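You operate a simulated robot arm through the tools that you are given. There is no shell and no other tool. Be economical: measure what you need, move in short steps, check, and stop when the job is done.

The job below is to be done with a simulated two-armed robot. You get a single attempt, and the scene is never put back.

JOB
Pick up the beige powder jar with one hand, pass it to the other hand and put it on the top of the purple mat. Set down upright: beige powder jar.

The check looks at the end state, three seconds after you hand in, the way a careful person would. Anything else that was tipped, shoved, dropped, spilled or broken makes it a failure.

ROBOT AND FRAMES
Two 7-joint arms with two-finger parallel grippers on one trunk, on a base that drives. Base frame: it is fixed to the floor where the robot stands at the start and does not move with it; the origin is under the middle of the robot, x ahead of it, y to its left, z up. Readings come in mm, degrees, newtons and seconds.
The left shoulder is at the start at [70, 130, 1132], the right one opposite. With the tool pointing down near the work surface each hand reaches from about 100 to 360 mm from the robot's upright axis, wherever it stands, measured 20 degrees to its own side. Places, roughly: top of the purple mat (20x13 cm) [-2160, 420, 780]. Payload 1.57 kg a hand.
The tool frame of a hand sits at the grasp point between the pads (the TCP): z along the fingers, y along the line on which they close. The tips reach 30 mm beyond it. The gripper opens to 80 mm. The fingers are 17 mm wide and 12 mm thick; the gripper's body (40 by 82 mm) begins 80 mm behind the TCP.
Orientation is that of the tool frame in the base frame, as a unit quaternion [w, x, y, z]. With the fingers straight down and closing along the base's y, the tool's x points along the base's -x, its y along +y and its z along -z.

CONTROLS
- The arms move only by the tool arm_command. It takes "left_plan", "right_plan" or both (then of equal length, played together; a hand with none holds still); each is a list of rows, each a list of 7 numbers: the shift along the base's x, y, z in mm, then the turn, a rotation vector about the base's x, y, z in degrees, then the opening, from 0 (shut) to 1 (fully open). In form: [[tx, ty, tz, ax, ay, az, jaw], ...]. A call has 1 to 10 rows; each row shifts and turns the commanded pose from where the row before left it. Rows are played at 5 a second. More than 50 mm and 8.6 degrees between two rows, or a gripper value outside its range, and nothing of the call is played. A pose out of reach is approached as far as the arm can. The call stops where the force on the tool passes 40 N (or 10 N more than at its start, if that is more) or the arm is blocked; 0.2 s more then pass. The fingers move at their own pace (about 108 mm/s each) and stop on an object; they squeeze with about 28 N. The grip force told is the motor's: it shows also when the fingers shut on nothing. Time passes only in rows, and 0.2 s behind the last, so rows that do not move let the fingers close. The reply holds the time, the measured pose of the TCP, the force on the tool along the base axes, the opening and the grip force, in the units named above and with some noise, with the torque about the TCP (base axes, N m) and any sound that the robot's microphone picked up.
- Cameras (640 x 400 px; columns grow to the right, rows downward): "scene" is now at [106.5, 8.3, 1315.8]; the picture's right is [0.15, -0.99, -0.00], its down [-0.92, -0.14, -0.36] and it looks along [0.36, 0.05, -0.93] (base axes); focal length 255 px, centre (320, 200). "left" rides on the left gripper at [72, 7, -122] in its tool frame; the picture's right is [-0.09, 1.00, 0.00], its down [-0.84, -0.08, -0.54] and it looks along [-0.54, -0.05, 0.84] (tool axes); focal length 238 px, centre (320, 200). "right" rides on the right gripper at [72, -7, -122] in its tool frame; the picture's right is [0.09, 1.00, 0.00], its down [-0.84, 0.08, -0.54] and it looks along [-0.54, 0.05, 0.84] (tool axes); focal length 238 px, centre (320, 200). There is no depth. A picture from a camera that has moved, and an enlarged one, comes with that camera's place and axes in the base frame and with its lens.
- capture(camera): a new picture of that camera. It takes no simulated time.
- raise_lower(by): slides the trunk up (or, below 0, down) by that many mm; the arms and the scene camera ride with it, the base frame stays. It gives what a move gives, with no picture.
- drive_base(legs): drives the robot by 1 to 6 legs, each [ahead, left, turn to the left] in mm, mm and degrees, along the robot's own axes; the way and the turn of a leg run together, so that a leg with both is an arc; at most 1500 mm and 180 degrees a leg. The arms and the cameras ride along, it lands a little off, and it stops where it bumps. It gives what a move gives.
- turn_head(pan, tilt): turns the head with the scene camera to pan (to the left, within 86 degrees either way) and tilt (down, from -29 to 69), counted from straight ahead of the robot. It gives what a move gives.
- zoom(camera, box): a new picture of the part [left, top, right, bottom] of that camera's present view, enlarged. It takes no simulated time.
- hand_in(): hands the job in; it is judged then, once.

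Work in short steps. Places have to be worked out from the pictures, the camera data and where the tool is seen: move nearer, look again, correct. Check each grasp and each placing, and mend what went wrong. You have 120 turns and 88 pictures in all, those below and enlarged ones among them. Open the grippers and draw the arms clear of the work before you hand the job in, unless the task says otherwise; then end with one line.

The tools are called after ">>>" as name(argument=value, ...) on one line, values as JSON. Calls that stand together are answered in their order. arm_command: Moves the arms, as the interface text tells. Its arguments: {"type":"object","properties":{"left_plan":{"type":"array","items":{"type":"array","items":{"type":"number"}}},"right_plan":{"type":"array","items":{"type":"array","items":{"type":"number"}}}},"required":[]} The other tools are called the same way: raise_lower (by) slides the trunk up or down; drive_base (legs) drives the base; turn_head (pan, tilt) turns the head that bears the scene camera; capture (camera) takes a picture; zoom (camera, box) takes an enlarged picture of a part of a camera's view; hand_in () hands the job in.

At the start:

```text
clock: 0.0
left_position: [218.3, 99.2, 768.0]
left_ee_rot: [-0.001, 0.028, 0.995, 0.099]
left_ft_force: [-0.1, 0.3, 0.0]
left_ft_torque: [-0.02, 0.02, 0.01]
left_width: 80.0
left_grip_force: 0.0
right_position: [303.6, -225.4, 856.4]
right_ee_rot: [0.0, -0.001, 1.0, 0.0]
right_ft_force: [-0.3, 0.2, -0.8]
right_ft_torque: [0.0, 0.0, 0.01]
right_width: 79.9
right_grip_force: 0.0
trunk travel left (down, up): [-770.0, 170.0]
robot x, y, heading: [-0.6, 2.3, -0.2]
head pan, tilt: [8.4, 68.8]
```

scene: 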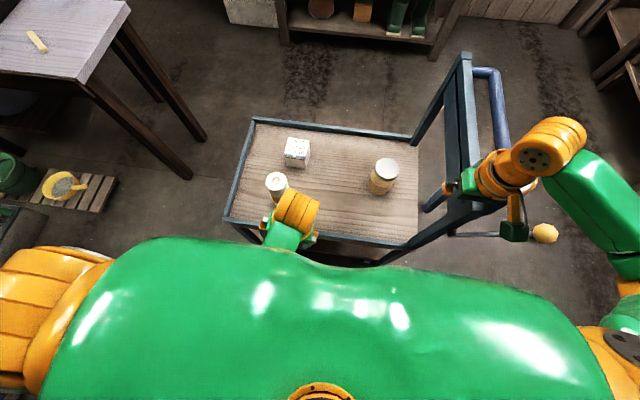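
right: 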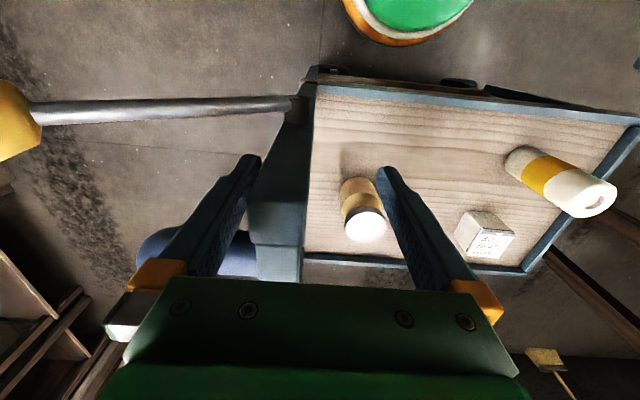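
left: 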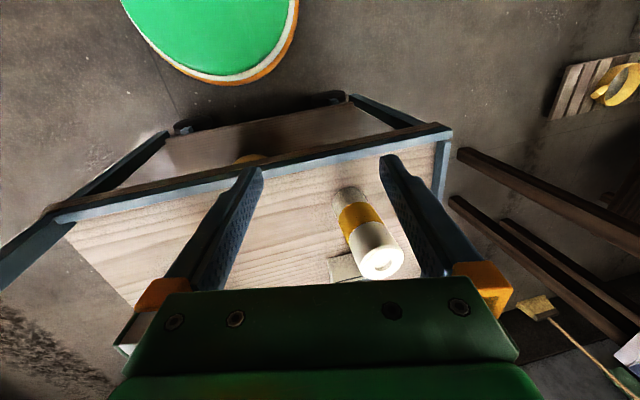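

I start by zooming on the trolley to see which object is the beige powder jar.

>>> zoom(camera="scene", box=[220, 110, 440, 250])

>>> zoom(camera="right", box=[300, 60, 640, 280])

```text
2.86 times, centred on (330, 180) of scene
camera zoom: at [106.5, 8.3, 1315.8], right [0.15, -0.99, 0.0], down [-0.92, -0.14, -0.36], along [0.36, 0.05, -0.93], focal length 728 px, centre (291, 257)
```

zoom: 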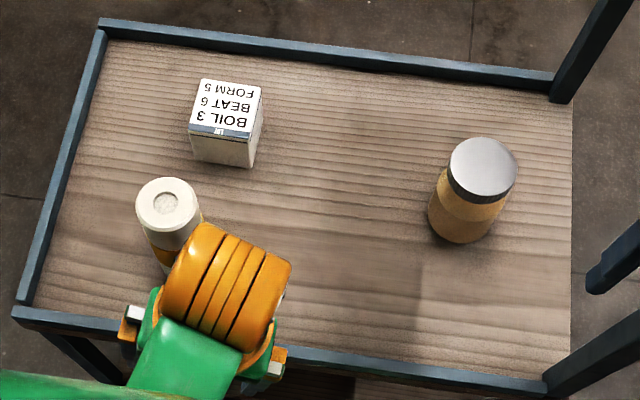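

```text
1.82 times, centred on (470, 170) of right
camera zoom: at [233.0, -232.0, 978.9], right [-0.09, 1.0, 0.0], down [0.84, 0.08, 0.54], along [0.54, 0.05, -0.84], focal length 433 px, centre (47, 254)
```

zoom: 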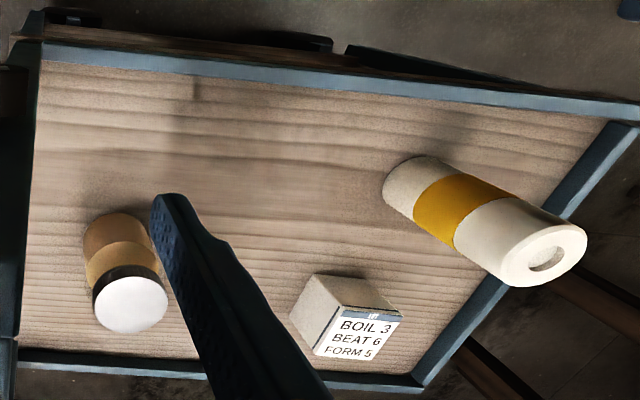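

The jar (silver lid, beige contents) triangulates to lid centre about [478,-132,671], tray about z 565, jar ~70 mm wide and ~105 tall. The plan is that the right hand grips it low with the fingers pitched ~60° forward, and the left then takes it from the top. First I pitch the right hand and bring it in front of the jar, still high.

>>> arm_command(right_plan=[[8, 13, -10, 0, -8.5, 0, 1], [8, 13, -10, 0, -8.5, 0, 1], [8, 13, -10, 0, -8.5, 0, 1], [8, 13, -10, 0, -8.5, 0, 1], [8, 13, -10, 0, -8.5, 0, 1], [8, 13, -10, 0, -8.5, 0, 1], [8, 13, -10, 0, -8.5, 0, 1], [0, 0, 0, 0, 0, 0, 1]])

```text
clock: 0.5
left_position: [218.5, 97.7, 766.1]
left_ee_rot: [0.0, 0.029, 0.994, 0.105]
left_ft_force: [0.1, 0.5, -0.9]
left_ft_torque: [-0.09, 0.05, 0.0]
left_width: 80.2
left_grip_force: 0.1
right_position: [315.3, -217.5, 842.7]
right_ee_rot: [0.104, 0.006, 0.995, -0.009]
right_ft_force: [-7.7, -25.9, -4.2]
right_ft_torque: [1.71, -0.77, 0.24]
right_width: 79.9
right_grip_force: 0.1
trunk travel left (down, up): [-770.0, 170.0]
robot x, y, heading: [-1.1, 2.1, -0.4]
head pan, tilt: [8.4, 68.8]
stopped in row 2 (right hand): the force on the tool passed its limit at 42 N (the readings are from after the stop); the commanded pose is now the measured one
```

The hand met the trolley's upright handle frame, which stands between it and the jar. I back off to the right and look.

>>> arm_command(right_plan=[[-5, -20, 5, 0, 0, 0, 1], [-10, -20, 15, 0, 0, 0, 1]])

>>> capture(camera="scene")

>>> capture(camera="right")

```text
clock: 1.1
left_position: [217.5, 99.9, 766.3]
left_ee_rot: [0.001, 0.028, 0.994, 0.104]
left_ft_force: [-0.7, 0.2, -0.4]
left_ft_torque: [0.03, -0.01, -0.02]
left_width: 80.3
left_grip_force: 0.0
right_position: [301.0, -253.3, 866.1]
right_ee_rot: [0.106, 0.003, 0.994, -0.006]
right_ft_force: [0.3, -0.4, -0.3]
right_ft_torque: [0.0, 0.01, 0.02]
right_width: 80.1
right_grip_force: 0.1
trunk travel left (down, up): [-770.0, 170.0]
robot x, y, heading: [1.9, -3.5, -0.2]
head pan, tilt: [8.4, 68.8]
```

```text
82 pictures are left
camera scene: at [105.6, 6.3, 1315.9], right [0.14, -0.99, 0.0], down [-0.92, -0.13, -0.36], along [0.36, 0.05, -0.93], focal length 255 px, centre (320, 200)
```

scene: 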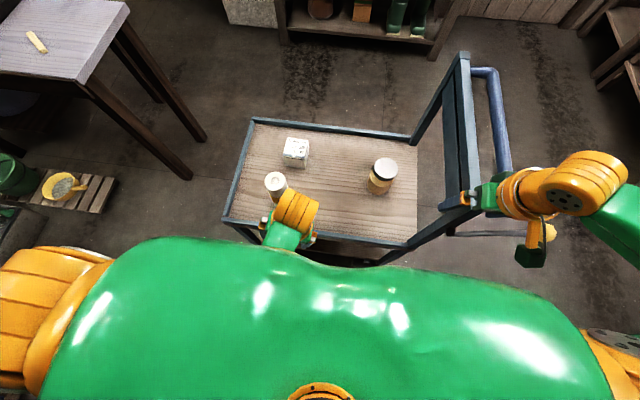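

```text
81 pictures are left
camera right: at [206.1, -257.4, 970.6], right [-0.08, 1.0, -0.03], down [0.7, 0.08, 0.7], along [0.7, 0.04, -0.71], focal length 238 px, centre (320, 200)
```

right: 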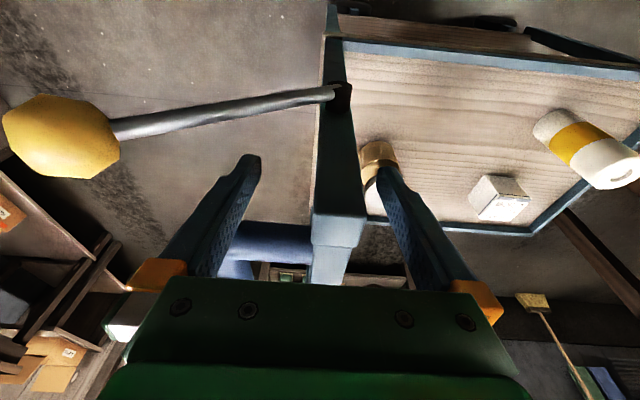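

The front upright of the frame (plane y≈-250, top near z 870) is between the open fingers. I lift straight up clear of it before going inboard.

>>> arm_command(right_plan=[[0, 0, 30, 0, 0, 0, 1], [0, 0, 40, 0, 0, 0, 1], [0, 0, 40, 0, 0, 0, 1], [0, 0, 20, 0, 0, 0, 1]])

>>> capture(camera="right")

>>> capture(camera="scene")

```text
clock: 2.1
left_position: [217.4, 101.4, 767.8]
left_ee_rot: [-0.001, 0.029, 0.994, 0.103]
left_ft_force: [-0.3, 0.1, 0.4]
left_ft_torque: [0.02, 0.0, 0.03]
left_width: 79.7
left_grip_force: 0.0
right_position: [300.1, -253.5, 995.6]
right_ee_rot: [0.105, 0.003, 0.994, -0.007]
right_ft_force: [0.7, -0.3, 1.3]
right_ft_torque: [0.04, -0.01, 0.0]
right_width: 80.1
right_grip_force: 0.2
trunk travel left (down, up): [-770.0, 170.0]
robot x, y, heading: [0.9, 3.4, 0.0]
head pan, tilt: [8.4, 68.8]
```

```text
80 pictures are left
camera right: at [204.7, -257.0, 1099.8], right [-0.08, 1.0, -0.03], down [0.71, 0.08, 0.7], along [0.7, 0.04, -0.71], focal length 238 px, centre (320, 200)
```

right: 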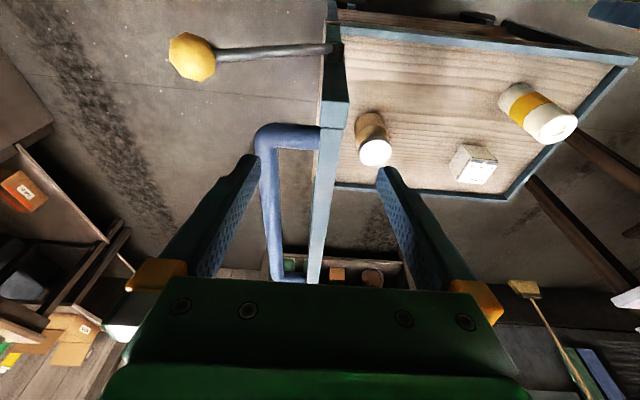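

```text
79 pictures are left
camera scene: at [106.7, 7.8, 1315.8], right [0.14, -0.99, 0.0], down [-0.92, -0.13, -0.36], along [0.36, 0.05, -0.93], focal length 255 px, centre (320, 200)
```

scene: 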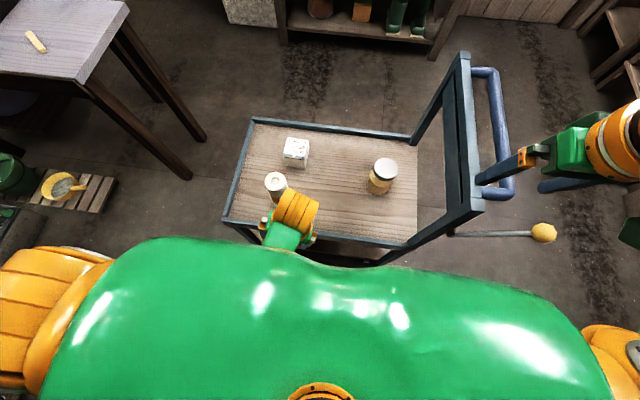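

Clear of the frame now. I move inboard to the jar's y at this height while pitching the fingers the rest of the way forward.

>>> arm_command(right_plan=[[0, 20, 0, 0, -8, 0, 1], [0, 20, 0, 0, -8, 0, 1], [0, 20, -10, 0, -8, 0, 1], [5, 20, -15, 0, -8, 0, 1], [10, 20, -20, 0, -8, 0, 1], [10, 20, -25, 0, -8, 0, 1], [0, 0, 0, 0, 0, 0, 1]])

>>> capture(camera="right")

>>> capture(camera="scene")

```text
clock: 3.7
left_position: [216.6, 100.8, 765.9]
left_ee_rot: [-0.001, 0.029, 0.994, 0.103]
left_ft_force: [0.1, 0.4, 0.6]
left_ft_torque: [0.04, 0.02, -0.01]
left_width: 80.1
left_grip_force: 0.1
right_position: [413.7, -140.2, 943.0]
right_ee_rot: [0.501, 0.005, 0.866, -0.004]
right_ft_force: [0.0, 0.3, -0.5]
right_ft_torque: [0.04, -0.02, 0.01]
right_width: 80.0
right_grip_force: 0.0
right hand out of reach, approached as far as the arm can: row 2, 3, 4, 5
trunk travel left (down, up): [-770.0, 170.0]
robot x, y, heading: [-2.9, 2.6, 0.3]
head pan, tilt: [8.4, 68.8]
```

```text
78 pictures are left
camera right: at [271.8, -144.4, 940.9], right [-0.03, 1.0, -0.08], down [-0.05, 0.08, 1.0], along [1.0, 0.04, 0.05], focal length 238 px, centre (320, 200)
```

right: 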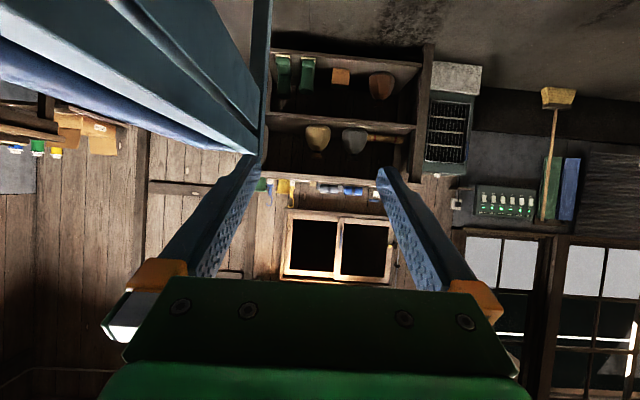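

```text
77 pictures are left
camera scene: at [106.5, 7.5, 1315.8], right [0.14, -0.99, 0.0], down [-0.92, -0.13, -0.36], along [0.36, 0.05, -0.93], focal length 255 px, centre (320, 200)
```

scene: 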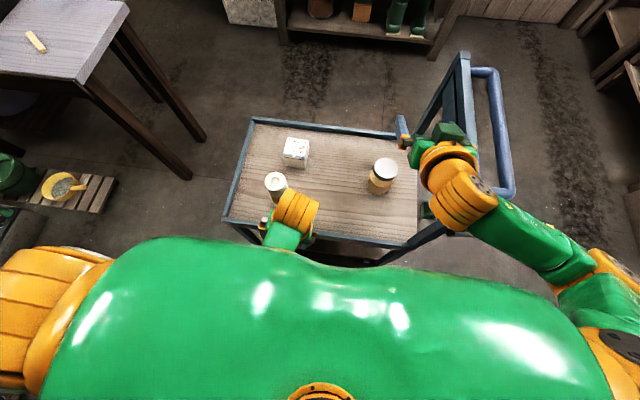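

Reach is fine, but lowering here would bring the right forearm close to the frame's front post. I drive 140 mm to the left so the right arm works straight ahead of the tray.

>>> drive_base(legs=[[-30, 0, 0], [0, 140, 0]])

>>> capture(camera="scene")

```text
clock: 5.5
left_position: [190.2, 241.8, 766.3]
left_ee_rot: [-0.001, 0.03, 0.994, 0.104]
left_ft_force: [0.2, -0.1, 0.1]
left_ft_torque: [-0.01, -0.01, -0.01]
left_width: 80.1
left_grip_force: 0.2
right_position: [383.8, 1.2, 942.8]
right_ee_rot: [0.501, 0.007, 0.866, -0.005]
right_ft_force: [0.0, -0.3, 0.7]
right_ft_torque: [0.02, -0.01, 0.05]
right_width: 79.9
right_grip_force: 0.0
trunk travel left (down, up): [-770.0, 170.0]
robot x, y, heading: [-27.5, 145.9, -0.3]
head pan, tilt: [8.4, 68.8]
```

```text
76 pictures are left
camera scene: at [77.7, 148.9, 1315.8], right [0.14, -0.99, 0.0], down [-0.92, -0.13, -0.36], along [0.36, 0.05, -0.93], focal length 255 px, centre (320, 200)
```

scene: 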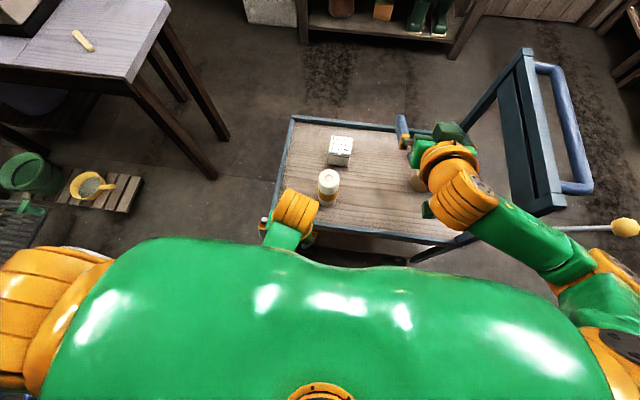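

The bottle now shows clearly near [345,168], out of the way. I yaw the right hand 25° to the right and bring it in front of the jar at z≈850.

>>> arm_command(right_plan=[[-3, -31, -20, 0, 0, -8.3, 1], [-3, -31, -25, 0, 0, -8.3, 1], [-3, -31, -30, 0, 0, -8.3, 1], [0, 0, -20, 0, 0, 0, 1], [0, 0, 0, 0, 0, 0, 1]])

>>> capture(camera="scene")

>>> capture(camera="right")

```text
clock: 6.7
left_position: [189.5, 243.5, 766.3]
left_ee_rot: [-0.001, 0.03, 0.994, 0.103]
left_ft_force: [-0.4, -0.9, -0.2]
left_ft_torque: [0.01, 0.03, 0.0]
left_width: 80.2
left_grip_force: 0.0
right_position: [375.5, -90.5, 848.0]
right_ee_rot: [0.487, 0.193, 0.844, -0.113]
right_ft_force: [-0.1, 0.4, 0.7]
right_ft_torque: [0.0, -0.01, 0.01]
right_width: 80.0
right_grip_force: 0.0
trunk travel left (down, up): [-770.0, 170.0]
robot x, y, heading: [-28.0, 144.3, -0.3]
head pan, tilt: [8.4, 68.8]
```

```text
75 pictures are left
camera scene: at [77.7, 150.9, 1315.8], right [0.14, -0.99, 0.0], down [-0.92, -0.13, -0.36], along [0.36, 0.05, -0.93], focal length 255 px, centre (320, 200)
```

scene: 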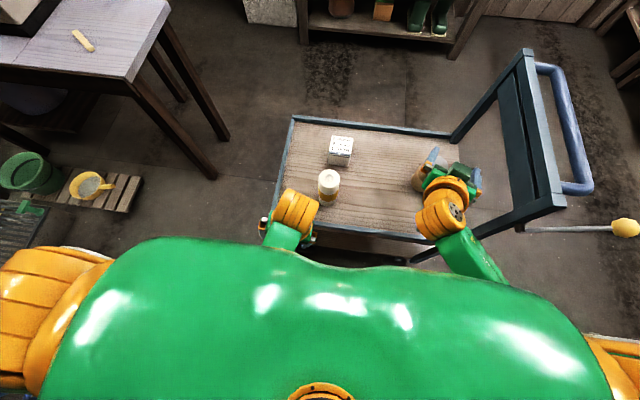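

```text
74 pictures are left
camera right: at [245.5, -34.7, 845.4], right [0.39, 0.92, -0.08], down [-0.01, 0.09, 1.0], along [0.92, -0.39, 0.05], focal length 238 px, centre (320, 200)
```

right: 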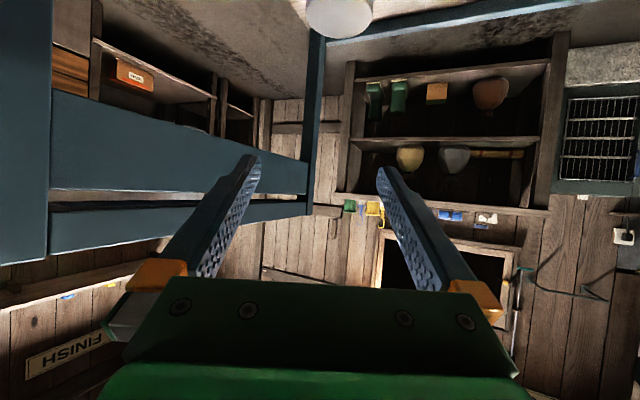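

The lid lines up with the prediction to within about 6 mm. I descend toward the pre-grasp height in front of the jar.

>>> arm_command(right_plan=[[0, 0, -40, 0, 0, 0, 1], [0, 0, -40, 0, 0, 0, 1], [0, 0, -40, 0, 0, 0, 1], [0, 0, -30, 0, 0, 0, 1], [0, 0, 0, 0, 0, 0, 1]])

>>> capture(camera="scene")

>>> capture(camera="right")

```text
clock: 7.9
left_position: [188.6, 243.4, 766.7]
left_ee_rot: [0.0, 0.03, 0.994, 0.102]
left_ft_force: [0.5, 0.9, 0.0]
left_ft_torque: [-0.04, -0.03, 0.0]
left_width: 80.0
left_grip_force: 0.1
right_position: [374.6, -87.8, 698.1]
right_ee_rot: [0.487, 0.193, 0.844, -0.112]
right_ft_force: [-0.4, -0.1, -0.4]
right_ft_torque: [0.0, 0.01, -0.01]
right_width: 80.0
right_grip_force: 0.0
trunk travel left (down, up): [-770.0, 170.0]
robot x, y, heading: [-28.1, 143.7, -0.3]
head pan, tilt: [8.4, 68.8]
```

```text
73 pictures are left
camera scene: at [77.4, 150.9, 1315.9], right [0.14, -0.99, 0.0], down [-0.92, -0.13, -0.36], along [0.36, 0.05, -0.93], focal length 255 px, centre (320, 200)
```

scene: 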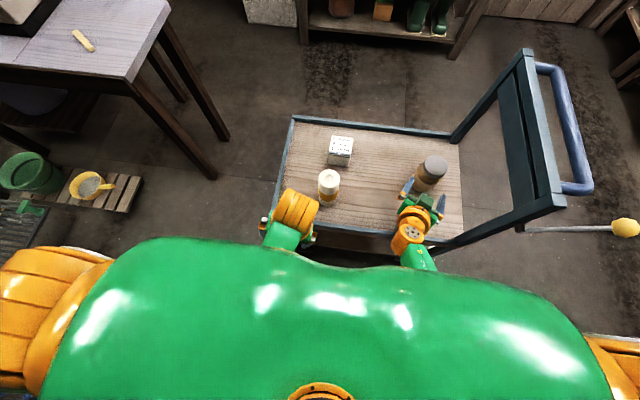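

```text
72 pictures are left
camera right: at [245.2, -32.0, 697.3], right [0.39, 0.92, -0.08], down [-0.01, 0.09, 1.0], along [0.92, -0.39, 0.05], focal length 238 px, centre (320, 200)
```

right: 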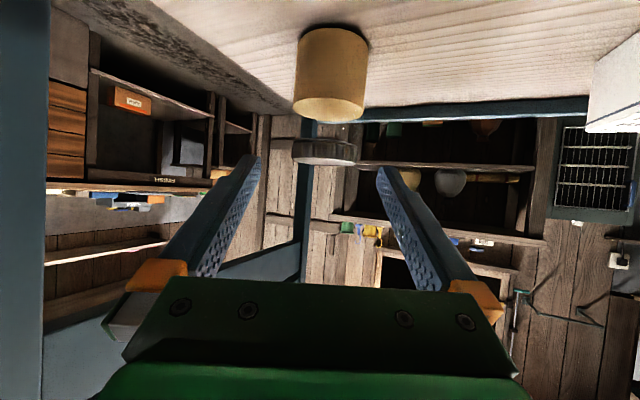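

Jar axis refines to about [480,-128], base near z 560. I step to the pre-grasp 100 mm back along the finger direction and check.

>>> arm_command(right_plan=[[5, 1, -20, 0, 0, 0, 1], [10, 2, -25, 0, 0, 0, 1], [0, 0, 0, 0, 0, 0, 1]])

>>> capture(camera="right")

>>> zoom(camera="scene", box=[340, 110, 520, 260])

```text
clock: 8.7
left_position: [188.6, 243.5, 767.3]
left_ee_rot: [0.002, 0.029, 0.994, 0.103]
left_ft_force: [0.1, 0.2, -0.5]
left_ft_torque: [0.02, -0.03, 0.02]
left_width: 80.0
left_grip_force: 0.1
right_position: [390.2, -86.4, 656.0]
right_ee_rot: [0.489, 0.193, 0.843, -0.113]
right_ft_force: [-0.2, 0.3, 0.8]
right_ft_torque: [0.01, -0.02, -0.06]
right_width: 79.9
right_grip_force: 0.1
trunk travel left (down, up): [-770.0, 170.0]
robot x, y, heading: [-25.6, 141.7, -0.4]
head pan, tilt: [8.4, 68.8]
```

```text
71 pictures are left
camera right: at [259.8, -30.6, 653.7], right [0.39, 0.92, -0.08], down [-0.01, 0.1, 1.0], along [0.92, -0.39, 0.05], focal length 238 px, centre (320, 200)
```

right: 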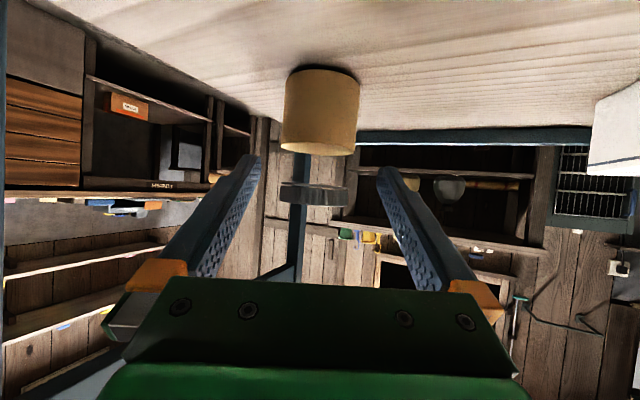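

```text
2.67 times, centred on (430, 185) of scene
camera zoom: at [77.0, 150.9, 1315.9], right [0.14, -0.99, 0.0], down [-0.92, -0.13, -0.36], along [0.36, 0.05, -0.93], focal length 679 px, centre (27, 240)
```

zoom: 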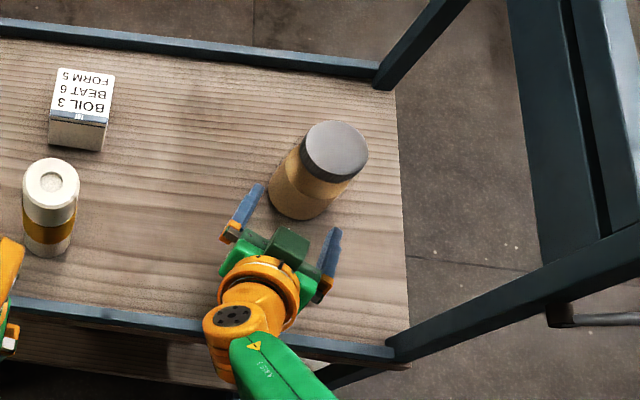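

The jar looks centred between the fingers, but is only slightly narrower than the opening. I zoom to measure its width precisely.

>>> zoom(camera="right", box=[240, 50, 400, 210])

```text
2.50 times, centred on (320, 130) of right
camera zoom: at [259.8, -30.6, 653.7], right [0.39, 0.92, -0.08], down [-0.01, 0.1, 1.0], along [0.92, -0.39, 0.05], focal length 596 px, centre (320, 375)
```

zoom: 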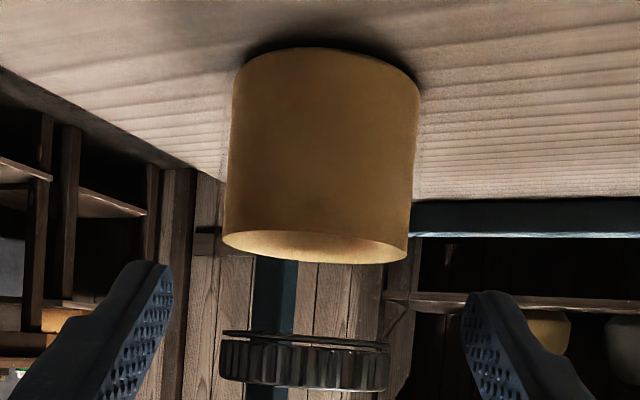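

Body is roughly 75–77 mm wide against 80 mm open, so alignment must be within ~1.5 mm; it's off by about 1 mm. I advance 40 mm with a 1 mm correction and re-measure.

>>> arm_command(right_plan=[[15.3, -8.2, -10, 0, 0, 0, 1], [15.7, -7.3, -10, 0, 0, 0, 1], [0, 0, 0, 0, 0, 0, 1]])

>>> zoom(camera="right", box=[220, 40, 420, 240])

```text
clock: 9.5
left_position: [188.9, 244.1, 766.6]
left_ee_rot: [0.0, 0.03, 0.994, 0.103]
left_ft_force: [0.3, 0.1, -0.6]
left_ft_torque: [-0.02, 0.02, 0.02]
left_width: 80.2
left_grip_force: 0.0
right_position: [399.9, -98.1, 653.5]
right_ee_rot: [0.487, 0.193, 0.844, -0.114]
right_ft_force: [0.0, 0.6, 0.8]
right_ft_torque: [0.02, -0.02, -0.01]
right_width: 79.9
right_grip_force: 0.0
right hand out of reach, approached as far as the arm can: row 1, 2
trunk travel left (down, up): [-770.0, 170.0]
robot x, y, heading: [-28.5, 143.7, -0.2]
head pan, tilt: [8.4, 68.8]
```

```text
2.00 times, centred on (320, 140) of right
camera zoom: at [270.2, -42.7, 652.6], right [0.39, 0.92, -0.08], down [-0.01, 0.09, 1.0], along [0.92, -0.39, 0.05], focal length 477 px, centre (320, 320)
```

zoom: 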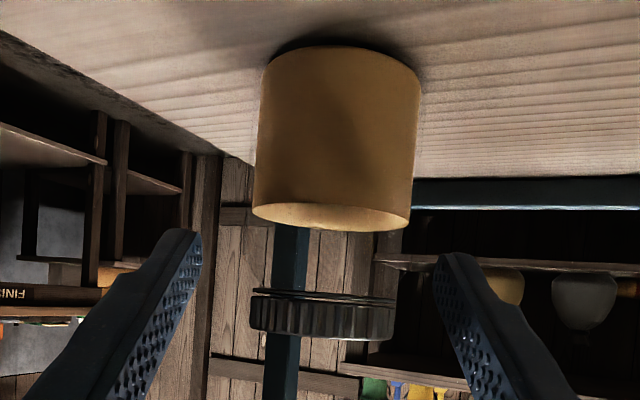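

The arm ran out of reach going forward-down. I lift the right hand 140 mm, then lower the trunk 130 mm to gain reach.

>>> arm_command(right_plan=[[-15, 5, 30, 0, 0, 0, 1], [-5, 5, 40, 0, 0, 0, 1], [0, 0, 40, 0, 0, 0, 1], [0, 0, 40, 0, 0, 0, 1], [0, 0, 0, 0, 0, 0, 1]])

>>> raise_lower(by=-130)

>>> capture(camera="scene")

>>> capture(camera="right")

```text
clock: 10.7
left_position: [188.9, 242.4, 767.1]
left_ee_rot: [-0.001, 0.03, 0.994, 0.104]
left_ft_force: [0.6, -0.1, 0.3]
left_ft_torque: [-0.02, 0.0, 0.01]
left_width: 80.0
left_grip_force: 0.0
right_position: [378.7, -90.0, 804.8]
right_ee_rot: [0.487, 0.193, 0.844, -0.113]
right_ft_force: [0.7, -0.5, 0.0]
right_ft_torque: [-0.01, -0.01, 0.01]
right_width: 80.2
right_grip_force: 0.1
trunk travel left (down, up): [-770.0, 170.0]
robot x, y, heading: [-29.8, 144.9, -0.4]
head pan, tilt: [8.4, 68.8]
```

```text
clock: 12.3
left_position: [188.7, 243.1, 636.4]
left_ee_rot: [-0.001, 0.03, 0.994, 0.103]
left_ft_force: [0.6, -0.3, 1.1]
left_ft_torque: [-0.01, -0.02, -0.02]
left_width: 79.7
left_grip_force: 0.1
right_position: [378.5, -90.2, 673.8]
right_ee_rot: [0.488, 0.193, 0.844, -0.113]
right_ft_force: [-0.1, 1.0, -1.1]
right_ft_torque: [-0.02, 0.0, 0.01]
right_width: 79.8
right_grip_force: 0.1
trunk travel left (down, up): [-640.0, 300.0]
robot x, y, heading: [-29.5, 141.8, -0.4]
head pan, tilt: [8.4, 68.8]
```

```text
67 pictures are left
camera scene: at [77.5, 151.0, 1185.9], right [0.14, -0.99, 0.0], down [-0.92, -0.13, -0.36], along [0.36, 0.05, -0.93], focal length 255 px, centre (320, 200)
```

scene: 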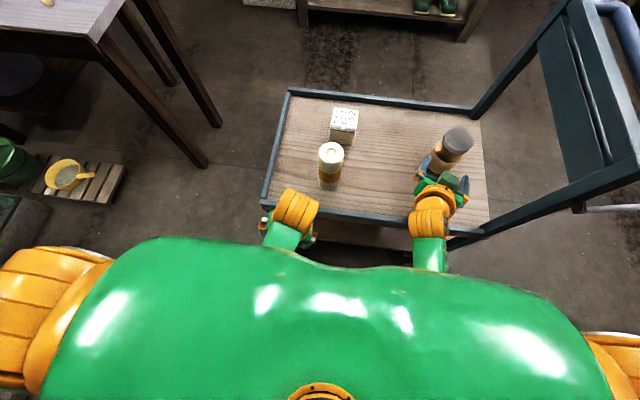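

```text
66 pictures are left
camera right: at [249.4, -35.0, 672.4], right [0.39, 0.92, -0.08], down [-0.01, 0.09, 1.0], along [0.92, -0.39, 0.05], focal length 238 px, centre (320, 200)
```

right: 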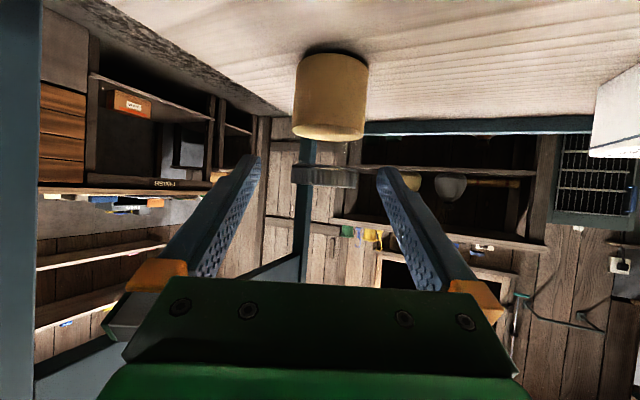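

With the trunk lower I shift 9 mm sideways into line, come down 40 mm and 30 mm forward, then re-measure.

>>> arm_command(right_plan=[[15, -2, -20, 0, 0, 0, 1], [16, -2, -20, 0, 0, 0, 1], [0, 0, 0, 0, 0, 0, 1]])

>>> zoom(camera="right", box=[220, 40, 420, 240])

```text
clock: 13.1
left_position: [188.8, 243.5, 636.4]
left_ee_rot: [-0.001, 0.03, 0.994, 0.104]
left_ft_force: [-1.2, -0.1, -0.3]
left_ft_torque: [-0.02, -0.02, 0.01]
left_width: 79.9
left_grip_force: 0.1
right_position: [409.8, -94.7, 633.6]
right_ee_rot: [0.487, 0.193, 0.844, -0.113]
right_ft_force: [-0.3, -0.2, -0.2]
right_ft_torque: [0.02, 0.01, -0.01]
right_width: 80.2
right_grip_force: 0.0
trunk travel left (down, up): [-640.0, 300.0]
robot x, y, heading: [-27.9, 143.9, -0.4]
head pan, tilt: [8.4, 68.8]
```

```text
2.00 times, centred on (320, 140) of right
camera zoom: at [281.0, -38.5, 632.5], right [0.39, 0.92, -0.08], down [-0.01, 0.09, 1.0], along [0.92, -0.39, 0.05], focal length 477 px, centre (320, 320)
```

zoom: 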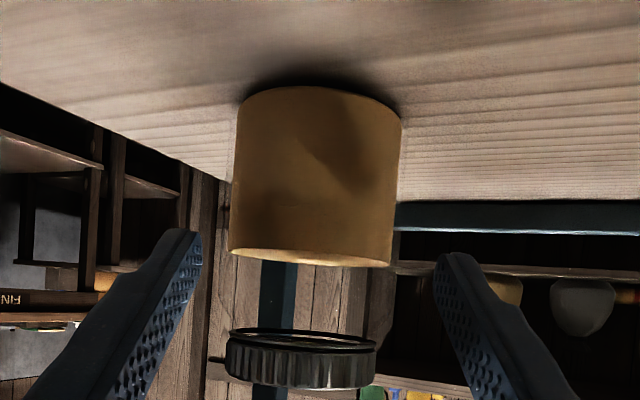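

I need a sharper look at the glass edge to know whether the body really fits.

>>> zoom(camera="right", box=[265, 75, 375, 145])

>>> zoom(camera="scene", box=[390, 110, 500, 200])

```text
5.71 times, centred on (320, 110) of right
camera zoom: at [281.0, -38.5, 632.5], right [0.39, 0.92, -0.08], down [-0.01, 0.09, 1.0], along [0.92, -0.39, 0.05], focal length 1362 px, centre (320, 714)
```

zoom: 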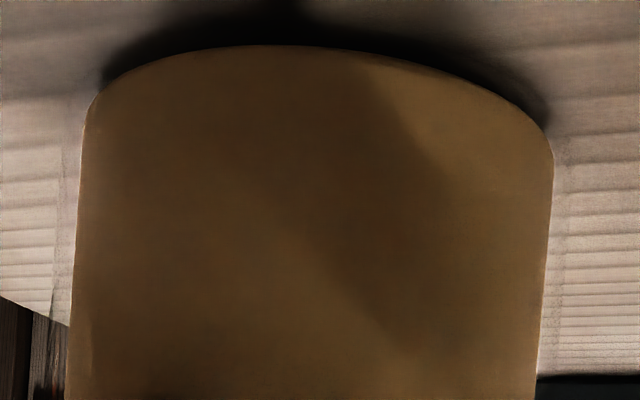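

```text
4.44 times, centred on (445, 155) of scene
camera zoom: at [77.3, 150.9, 1185.9], right [0.14, -0.99, 0.0], down [-0.92, -0.13, -0.36], along [0.36, 0.05, -0.93], focal length 1132 px, centre (-236, 400)
```

zoom: 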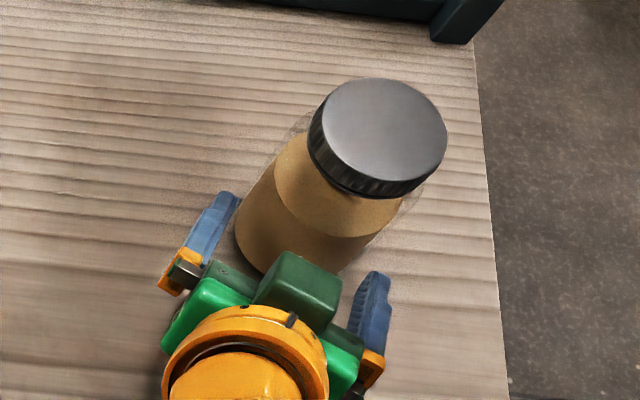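

The glass seems around 76 mm, so it should fit with ~2 mm each side. I correct 3 mm to the right side, lower and creep forward a little, then re-check centring.

>>> arm_command(right_plan=[[4, -5, -12, 0, 0, 0, 1], [5.5, -3, -14, 0, 0, 0, 1], [0, 0, 0, 0, 0, 0, 1]])

>>> zoom(camera="right", box=[230, 80, 410, 200])

```text
clock: 13.9
left_position: [189.0, 244.3, 637.4]
left_ee_rot: [-0.001, 0.029, 0.994, 0.103]
left_ft_force: [0.0, 0.2, -0.7]
left_ft_torque: [0.02, 0.01, -0.01]
left_width: 80.1
left_grip_force: 0.0
right_position: [418.0, -98.8, 606.2]
right_ee_rot: [0.488, 0.193, 0.844, -0.113]
right_ft_force: [-0.8, 0.1, 0.0]
right_ft_torque: [0.01, 0.02, 0.02]
right_width: 79.9
right_grip_force: 0.1
trunk travel left (down, up): [-640.0, 300.0]
robot x, y, heading: [-27.4, 143.4, -0.5]
head pan, tilt: [8.4, 68.8]
```

```text
3.33 times, centred on (320, 140) of right
camera zoom: at [289.4, -44.6, 606.0], right [0.39, 0.92, -0.08], down [-0.01, 0.09, 1.0], along [0.92, -0.39, 0.05], focal length 794 px, centre (320, 400)
```

zoom: 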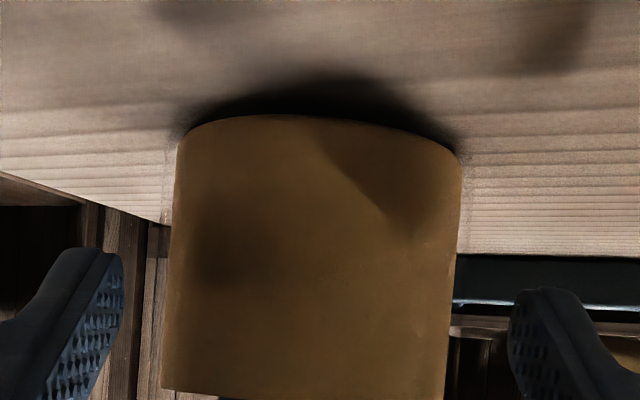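

Still ~2.5 mm off centre. I shift that much and advance 25 mm so the tips come level with the jar's front.

>>> arm_command(right_plan=[[-1, -2.4, -2, 0, 0, 0, 1], [11.3, -5.3, 0, 0, 0, 0, 1], [11.3, -5.3, 0, 0, 0, 0, 1], [0, 0, 0, 0, 0, 0, 1]])

>>> zoom(camera="right", box=[230, 80, 410, 200])

```text
clock: 14.9
left_position: [187.5, 242.5, 636.2]
left_ee_rot: [-0.001, 0.03, 0.994, 0.103]
left_ft_force: [1.2, -0.4, 0.6]
left_ft_torque: [-0.03, -0.01, -0.03]
left_width: 79.9
left_grip_force: 0.1
right_position: [440.0, -114.5, 607.5]
right_ee_rot: [0.488, 0.193, 0.844, -0.113]
right_ft_force: [0.5, 0.3, -0.5]
right_ft_torque: [-0.01, -0.03, 0.05]
right_width: 80.1
right_grip_force: 0.0
trunk travel left (down, up): [-640.0, 300.0]
robot x, y, heading: [-30.0, 143.4, -0.1]
head pan, tilt: [8.4, 68.8]
```

```text
3.33 times, centred on (320, 140) of right
camera zoom: at [311.6, -59.0, 605.2], right [0.39, 0.92, -0.08], down [-0.01, 0.09, 1.0], along [0.92, -0.39, 0.05], focal length 794 px, centre (320, 400)
```

zoom: 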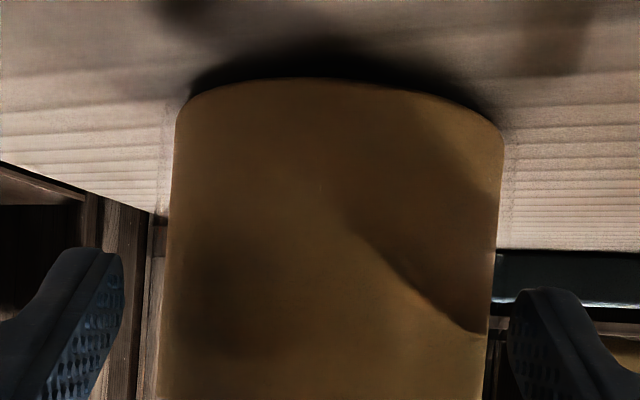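

Now about 1.5–2 mm the other way. I correct and advance 12 mm, watching the clearances.

>>> arm_command(right_plan=[[0.7, 1.5, 0, 0, 0, 0, 1], [10.9, -5.1, 0, 0, 0, 0, 1], [0, 0, 0, 0, 0, 0, 1]])

>>> zoom(camera="right", box=[230, 80, 410, 200])

>>> zoom(camera="scene", box=[390, 110, 500, 200])

```text
clock: 15.7
left_position: [190.1, 244.6, 636.0]
left_ee_rot: [0.0, 0.03, 0.994, 0.103]
left_ft_force: [-0.5, -0.4, 0.5]
left_ft_torque: [0.03, 0.01, 0.03]
left_width: 80.1
left_grip_force: 0.0
right_position: [453.3, -118.8, 606.8]
right_ee_rot: [0.488, 0.193, 0.843, -0.113]
right_ft_force: [0.4, 0.6, 0.5]
right_ft_torque: [0.02, 0.04, 0.0]
right_width: 80.2
right_grip_force: 0.0
trunk travel left (down, up): [-640.0, 300.0]
robot x, y, heading: [-29.3, 143.0, -0.6]
head pan, tilt: [8.4, 68.8]
```

```text
3.33 times, centred on (320, 140) of right
camera zoom: at [324.0, -63.4, 604.9], right [0.39, 0.92, -0.08], down [-0.01, 0.09, 1.0], along [0.92, -0.39, 0.05], focal length 794 px, centre (320, 400)
```

zoom: 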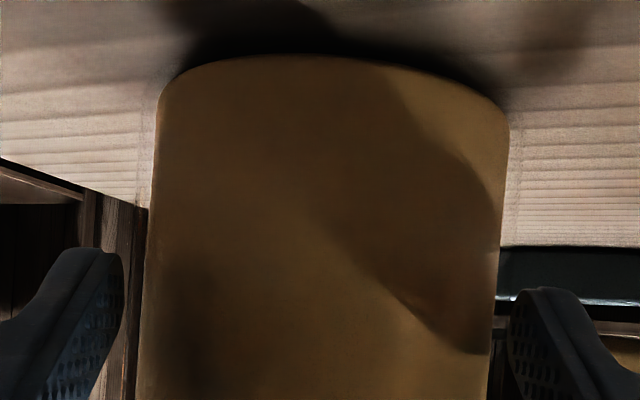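

```text
4.44 times, centred on (445, 155) of scene
camera zoom: at [77.8, 151.1, 1185.8], right [0.14, -0.99, 0.0], down [-0.92, -0.13, -0.36], along [0.36, 0.05, -0.93], focal length 1132 px, centre (-236, 400)
```

zoom: 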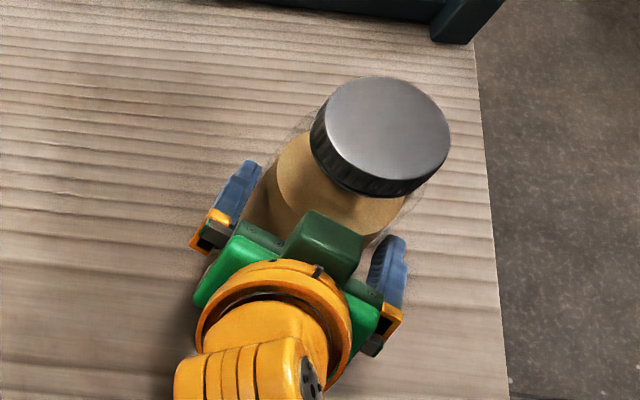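

The tips are already about level with the jar's widest point and no force is felt, so it fits. I nudge 0.8 mm for centring and advance the final 16 mm.

>>> arm_command(right_plan=[[0.4, 0.8, 0, 0, 0, 0, 1], [7.2, -3.4, 0, 0, 0, 0, 1], [7.2, -3.4, 0, 0, 0, 0, 1], [0, 0, 0, 0, 0, 0, 1]])

>>> zoom(camera="right", box=[200, 60, 440, 220])

>>> zoom(camera="scene", box=[390, 110, 500, 200])

```text
clock: 16.7
left_position: [188.9, 243.5, 637.0]
left_ee_rot: [-0.001, 0.03, 0.994, 0.103]
left_ft_force: [-0.6, 0.3, 0.2]
left_ft_torque: [0.0, 0.0, 0.01]
left_width: 80.1
left_grip_force: 0.0
right_position: [467.2, -124.8, 606.0]
right_ee_rot: [0.488, 0.193, 0.844, -0.113]
right_ft_force: [-0.7, 0.0, 0.4]
right_ft_torque: [0.0, 0.01, -0.02]
right_width: 80.2
right_grip_force: 0.0
trunk travel left (down, up): [-640.0, 300.0]
robot x, y, heading: [-31.1, 146.3, -0.4]
head pan, tilt: [8.4, 68.8]
```

```text
2.50 times, centred on (320, 140) of right
camera zoom: at [337.5, -69.2, 604.8], right [0.39, 0.92, -0.08], down [-0.01, 0.09, 1.0], along [0.92, -0.39, 0.05], focal length 596 px, centre (320, 350)
```

zoom: 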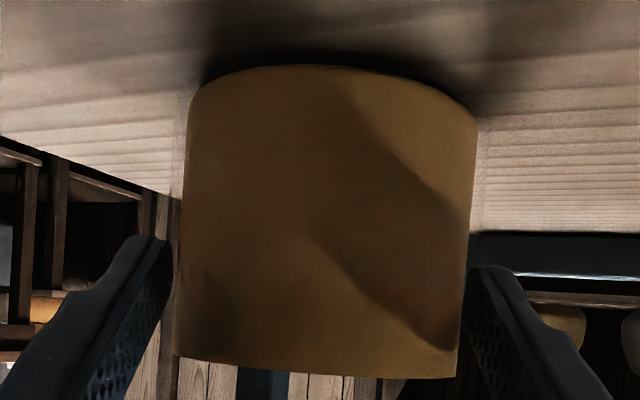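

```text
4.44 times, centred on (445, 155) of scene
camera zoom: at [77.6, 150.9, 1185.8], right [0.14, -0.99, 0.0], down [-0.92, -0.13, -0.36], along [0.36, 0.05, -0.93], focal length 1132 px, centre (-236, 400)
```

zoom: 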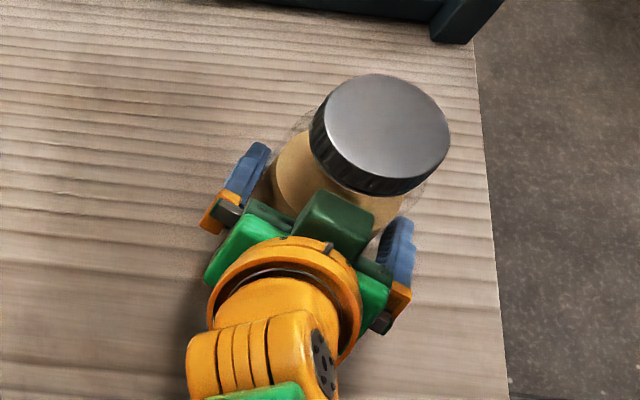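

No contact and the jar has not moved. I advance 6 mm more and close gently.

>>> arm_command(right_plan=[[5.4, -2.5, 0, 0, 0, 0, 1], [0, 0, 0, 0, 0, 0, 0.95], [0, 0, 0, 0, 0, 0, 0.9], [0, 0, 0, 0, 0, 0, 0.8], [0, 0, 0, 0, 0, 0, 0.5], [0, 0, 0, 0, 0, 0, 0.3]])

>>> capture(camera="right")

```text
clock: 18.1
left_position: [189.5, 244.5, 637.1]
left_ee_rot: [0.0, 0.03, 0.994, 0.104]
left_ft_force: [0.4, -0.3, -0.3]
left_ft_torque: [-0.01, 0.0, 0.01]
left_width: 80.0
left_grip_force: 0.1
right_position: [472.4, -127.8, 607.7]
right_ee_rot: [0.488, 0.193, 0.844, -0.113]
right_ft_force: [-1.2, 1.9, 0.0]
right_ft_torque: [0.17, -0.05, 0.05]
right_width: 79.2
right_grip_force: 28.4
trunk travel left (down, up): [-640.0, 300.0]
robot x, y, heading: [-30.8, 145.0, -0.6]
head pan, tilt: [8.4, 68.8]
```

```text
56 pictures are left
camera right: at [343.2, -72.3, 604.5], right [0.39, 0.92, -0.08], down [-0.01, 0.09, 1.0], along [0.92, -0.39, 0.05], focal length 238 px, centre (320, 200)
```

right: 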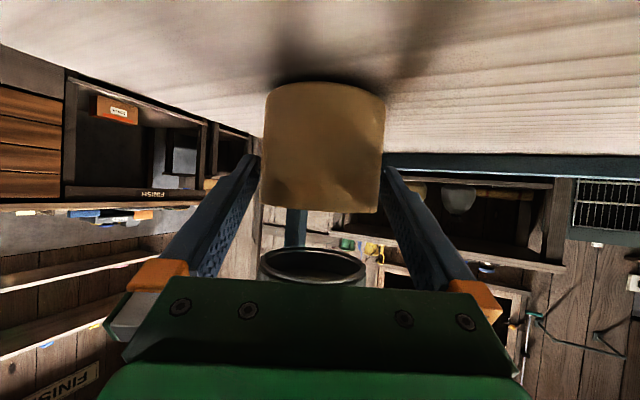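

Gripped: width 79.2 mm with 28 N, so the glass is 79 mm wide. I lift slowly and check.

>>> arm_command(right_plan=[[0, 0, 10, 0, 0, 0, 0.3], [0, 0, 15, 0, 0, 0, 0.3], [0, 0, 25, 0, 0, 0, 0.3], [0, 0, 0, 0, 0, 0, 0.3]])

>>> capture(camera="right")

>>> capture(camera="scene")

```text
clock: 19.1
left_position: [190.1, 243.1, 636.4]
left_ee_rot: [0.0, 0.031, 0.994, 0.103]
left_ft_force: [-0.2, 0.2, 0.7]
left_ft_torque: [0.04, 0.01, 0.05]
left_width: 80.0
left_grip_force: 0.1
right_position: [475.5, -128.2, 653.7]
right_ee_rot: [0.487, 0.193, 0.844, -0.113]
right_ft_force: [0.2, -0.7, -3.9]
right_ft_torque: [-0.01, 0.03, 0.05]
right_width: 79.4
right_grip_force: 27.8
trunk travel left (down, up): [-640.0, 300.0]
robot x, y, heading: [-29.6, 144.0, -0.4]
head pan, tilt: [8.4, 68.8]
```

```text
55 pictures are left
camera right: at [345.8, -72.0, 652.3], right [0.39, 0.92, -0.08], down [-0.01, 0.09, 1.0], along [0.92, -0.39, 0.05], focal length 238 px, centre (320, 200)
```

right: 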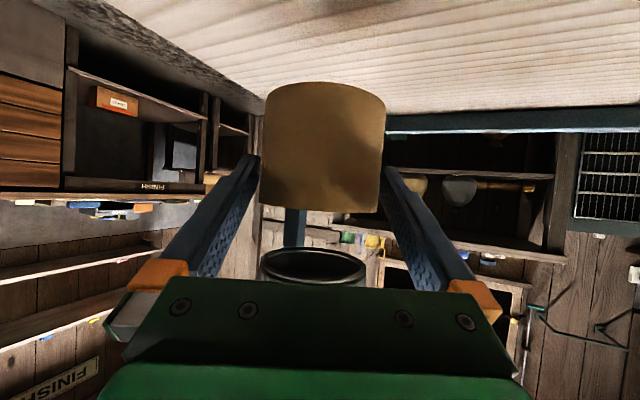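

```text
54 pictures are left
camera scene: at [78.8, 150.3, 1185.7], right [0.14, -0.99, 0.0], down [-0.92, -0.13, -0.36], along [0.36, 0.05, -0.93], focal length 255 px, centre (320, 200)
```

scene: 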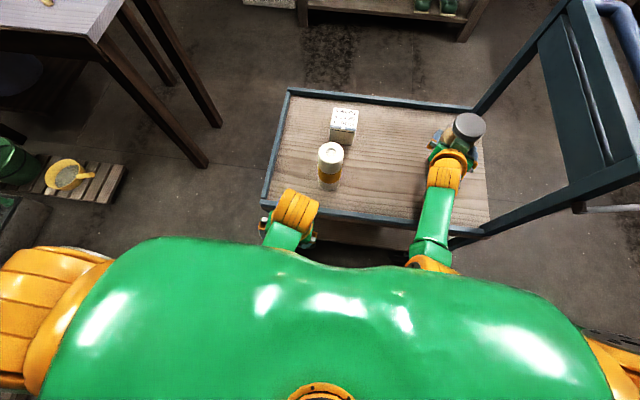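

The jar is held (about 0.4 kg load). I raise the trunk, then back away from the trolley into free space for the handover.

>>> raise_lower(by=180)

>>> drive_base(legs=[[-300, 0, 0]])

>>> capture(camera="scene")

```text
clock: 21.1
left_position: [189.8, 242.8, 816.7]
left_ee_rot: [0.0, 0.029, 0.994, 0.103]
left_ft_force: [0.2, -0.3, -1.1]
left_ft_torque: [0.01, 0.02, 0.0]
left_width: 80.1
left_grip_force: 0.1
right_position: [474.3, -127.0, 833.0]
right_ee_rot: [0.487, 0.194, 0.844, -0.113]
right_ft_force: [-0.2, 0.8, -3.5]
right_ft_torque: [0.01, 0.05, 0.01]
right_width: 79.2
right_grip_force: 28.3
trunk travel left (down, up): [-820.0, 120.0]
robot x, y, heading: [-26.4, 142.6, -0.4]
head pan, tilt: [8.4, 68.8]
```

```text
clock: 23.1
left_position: [-102.7, 244.4, 815.9]
left_ee_rot: [-0.001, 0.033, 0.994, 0.102]
left_ft_force: [0.9, 0.1, -0.2]
left_ft_torque: [-0.06, 0.05, -0.01]
left_width: 80.0
left_grip_force: 0.1
right_position: [183.0, -129.5, 833.6]
right_ee_rot: [0.487, 0.195, 0.844, -0.114]
right_ft_force: [-0.2, -0.5, -3.3]
right_ft_torque: [0.03, 0.05, 0.03]
right_width: 79.3
right_grip_force: 28.0
trunk travel left (down, up): [-820.0, 120.0]
robot x, y, heading: [-319.3, 145.4, -0.8]
head pan, tilt: [8.4, 68.8]
```

```text
53 pictures are left
camera scene: at [-212.2, 151.7, 1365.6], right [0.14, -0.99, 0.0], down [-0.92, -0.13, -0.36], along [0.36, 0.05, -0.93], focal length 255 px, centre (320, 200)
```

scene: 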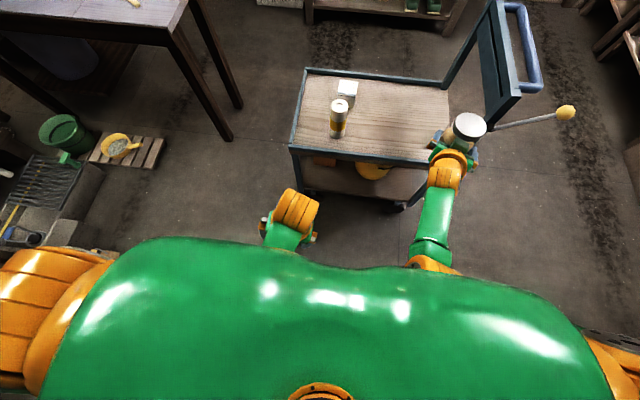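

Trolley undisturbed. Next I lift the left hand out of the way, then swing the jar to the front centre of the robot.

>>> arm_command(left_plan=[[0, 10, 45, 0, 0, 0, 1], [0, 10, 45, 0, 0, 0, 1], [0, 10, 45, 0, 0, 0, 1], [0, 10, 45, 0, 0, 0, 1], [0, 0, 0, 0, 0, 0, 1]])

>>> arm_command(right_plan=[[-24, 32, 0, 0, 0, 8, 0.3], [-24, 32, 0, 0, 0, 8, 0.3], [-24, 32, 0, 0, 0, 8, 0.3], [-24, 32, 0, 0, 0, 8, 0.3], [-20, 32, 0, 0, 0, 8, 0.3], [-20, 32, 0, 0, 0, 8, 0.3], [-20, 32, 0, 0, 0, 8, 0.3], [-10, 20, 0, 0, 0, 0, 0.3], [0, 0, 0, 0, 0, 0, 0.3]])

>>> capture(camera="scene")

>>> capture(camera="left")

```text
clock: 23.6
left_position: [-105.4, 315.5, 849.6]
left_ee_rot: [0.009, 0.063, 0.977, 0.205]
left_ft_force: [0.7, -0.8, -0.4]
left_ft_torque: [-0.03, -0.01, -0.02]
left_width: 80.0
left_grip_force: 0.0
left hand out of reach, approached as far as the arm can: row 1, 2
right_position: [180.4, -128.3, 833.8]
right_ee_rot: [0.486, 0.195, 0.844, -0.115]
right_ft_force: [-0.2, 0.0, -3.3]
right_ft_torque: [0.02, 0.01, -0.02]
right_width: 79.1
right_grip_force: 28.2
trunk travel left (down, up): [-820.0, 120.0]
robot x, y, heading: [-321.4, 144.6, -0.8]
head pan, tilt: [8.4, 68.8]
stopped in row 2 (left hand): the arm was blocked; the commanded pose is now the measured one
```

```text
clock: 25.6
left_position: [-105.1, 313.1, 848.8]
left_ee_rot: [0.009, 0.064, 0.977, 0.204]
left_ft_force: [1.2, 0.1, 0.1]
left_ft_torque: [0.0, -0.02, 0.0]
left_width: 80.0
left_grip_force: 0.1
right_position: [13.9, 113.8, 833.1]
right_ee_rot: [0.484, -0.223, 0.837, 0.127]
right_ft_force: [0.3, -0.4, -4.0]
right_ft_torque: [-0.01, 0.02, 0.03]
right_width: 79.5
right_grip_force: 28.0
trunk travel left (down, up): [-820.0, 120.0]
robot x, y, heading: [-322.3, 141.9, -0.5]
head pan, tilt: [8.4, 68.8]
```

```text
52 pictures are left
camera scene: at [-214.2, 152.0, 1365.8], right [0.14, -0.99, 0.0], down [-0.92, -0.13, -0.36], along [0.36, 0.05, -0.93], focal length 255 px, centre (320, 200)
```

scene: 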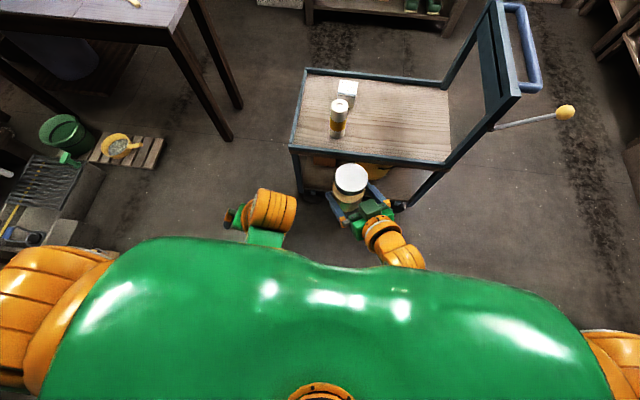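

```text
51 pictures are left
camera left: at [-181.2, 281.1, 964.8], right [0.21, 0.89, 0.4], down [0.8, -0.39, 0.46], along [0.57, 0.22, -0.79], focal length 238 px, centre (320, 200)
```

left: 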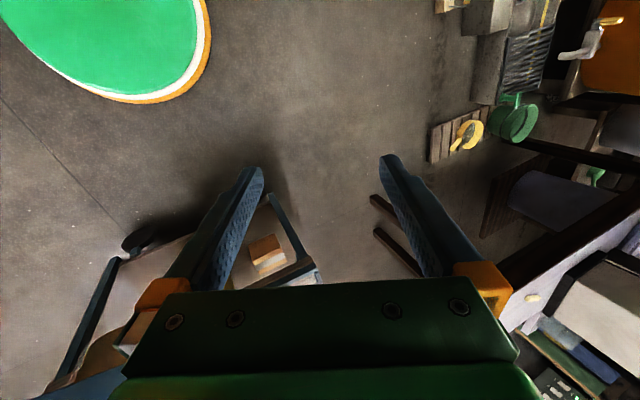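

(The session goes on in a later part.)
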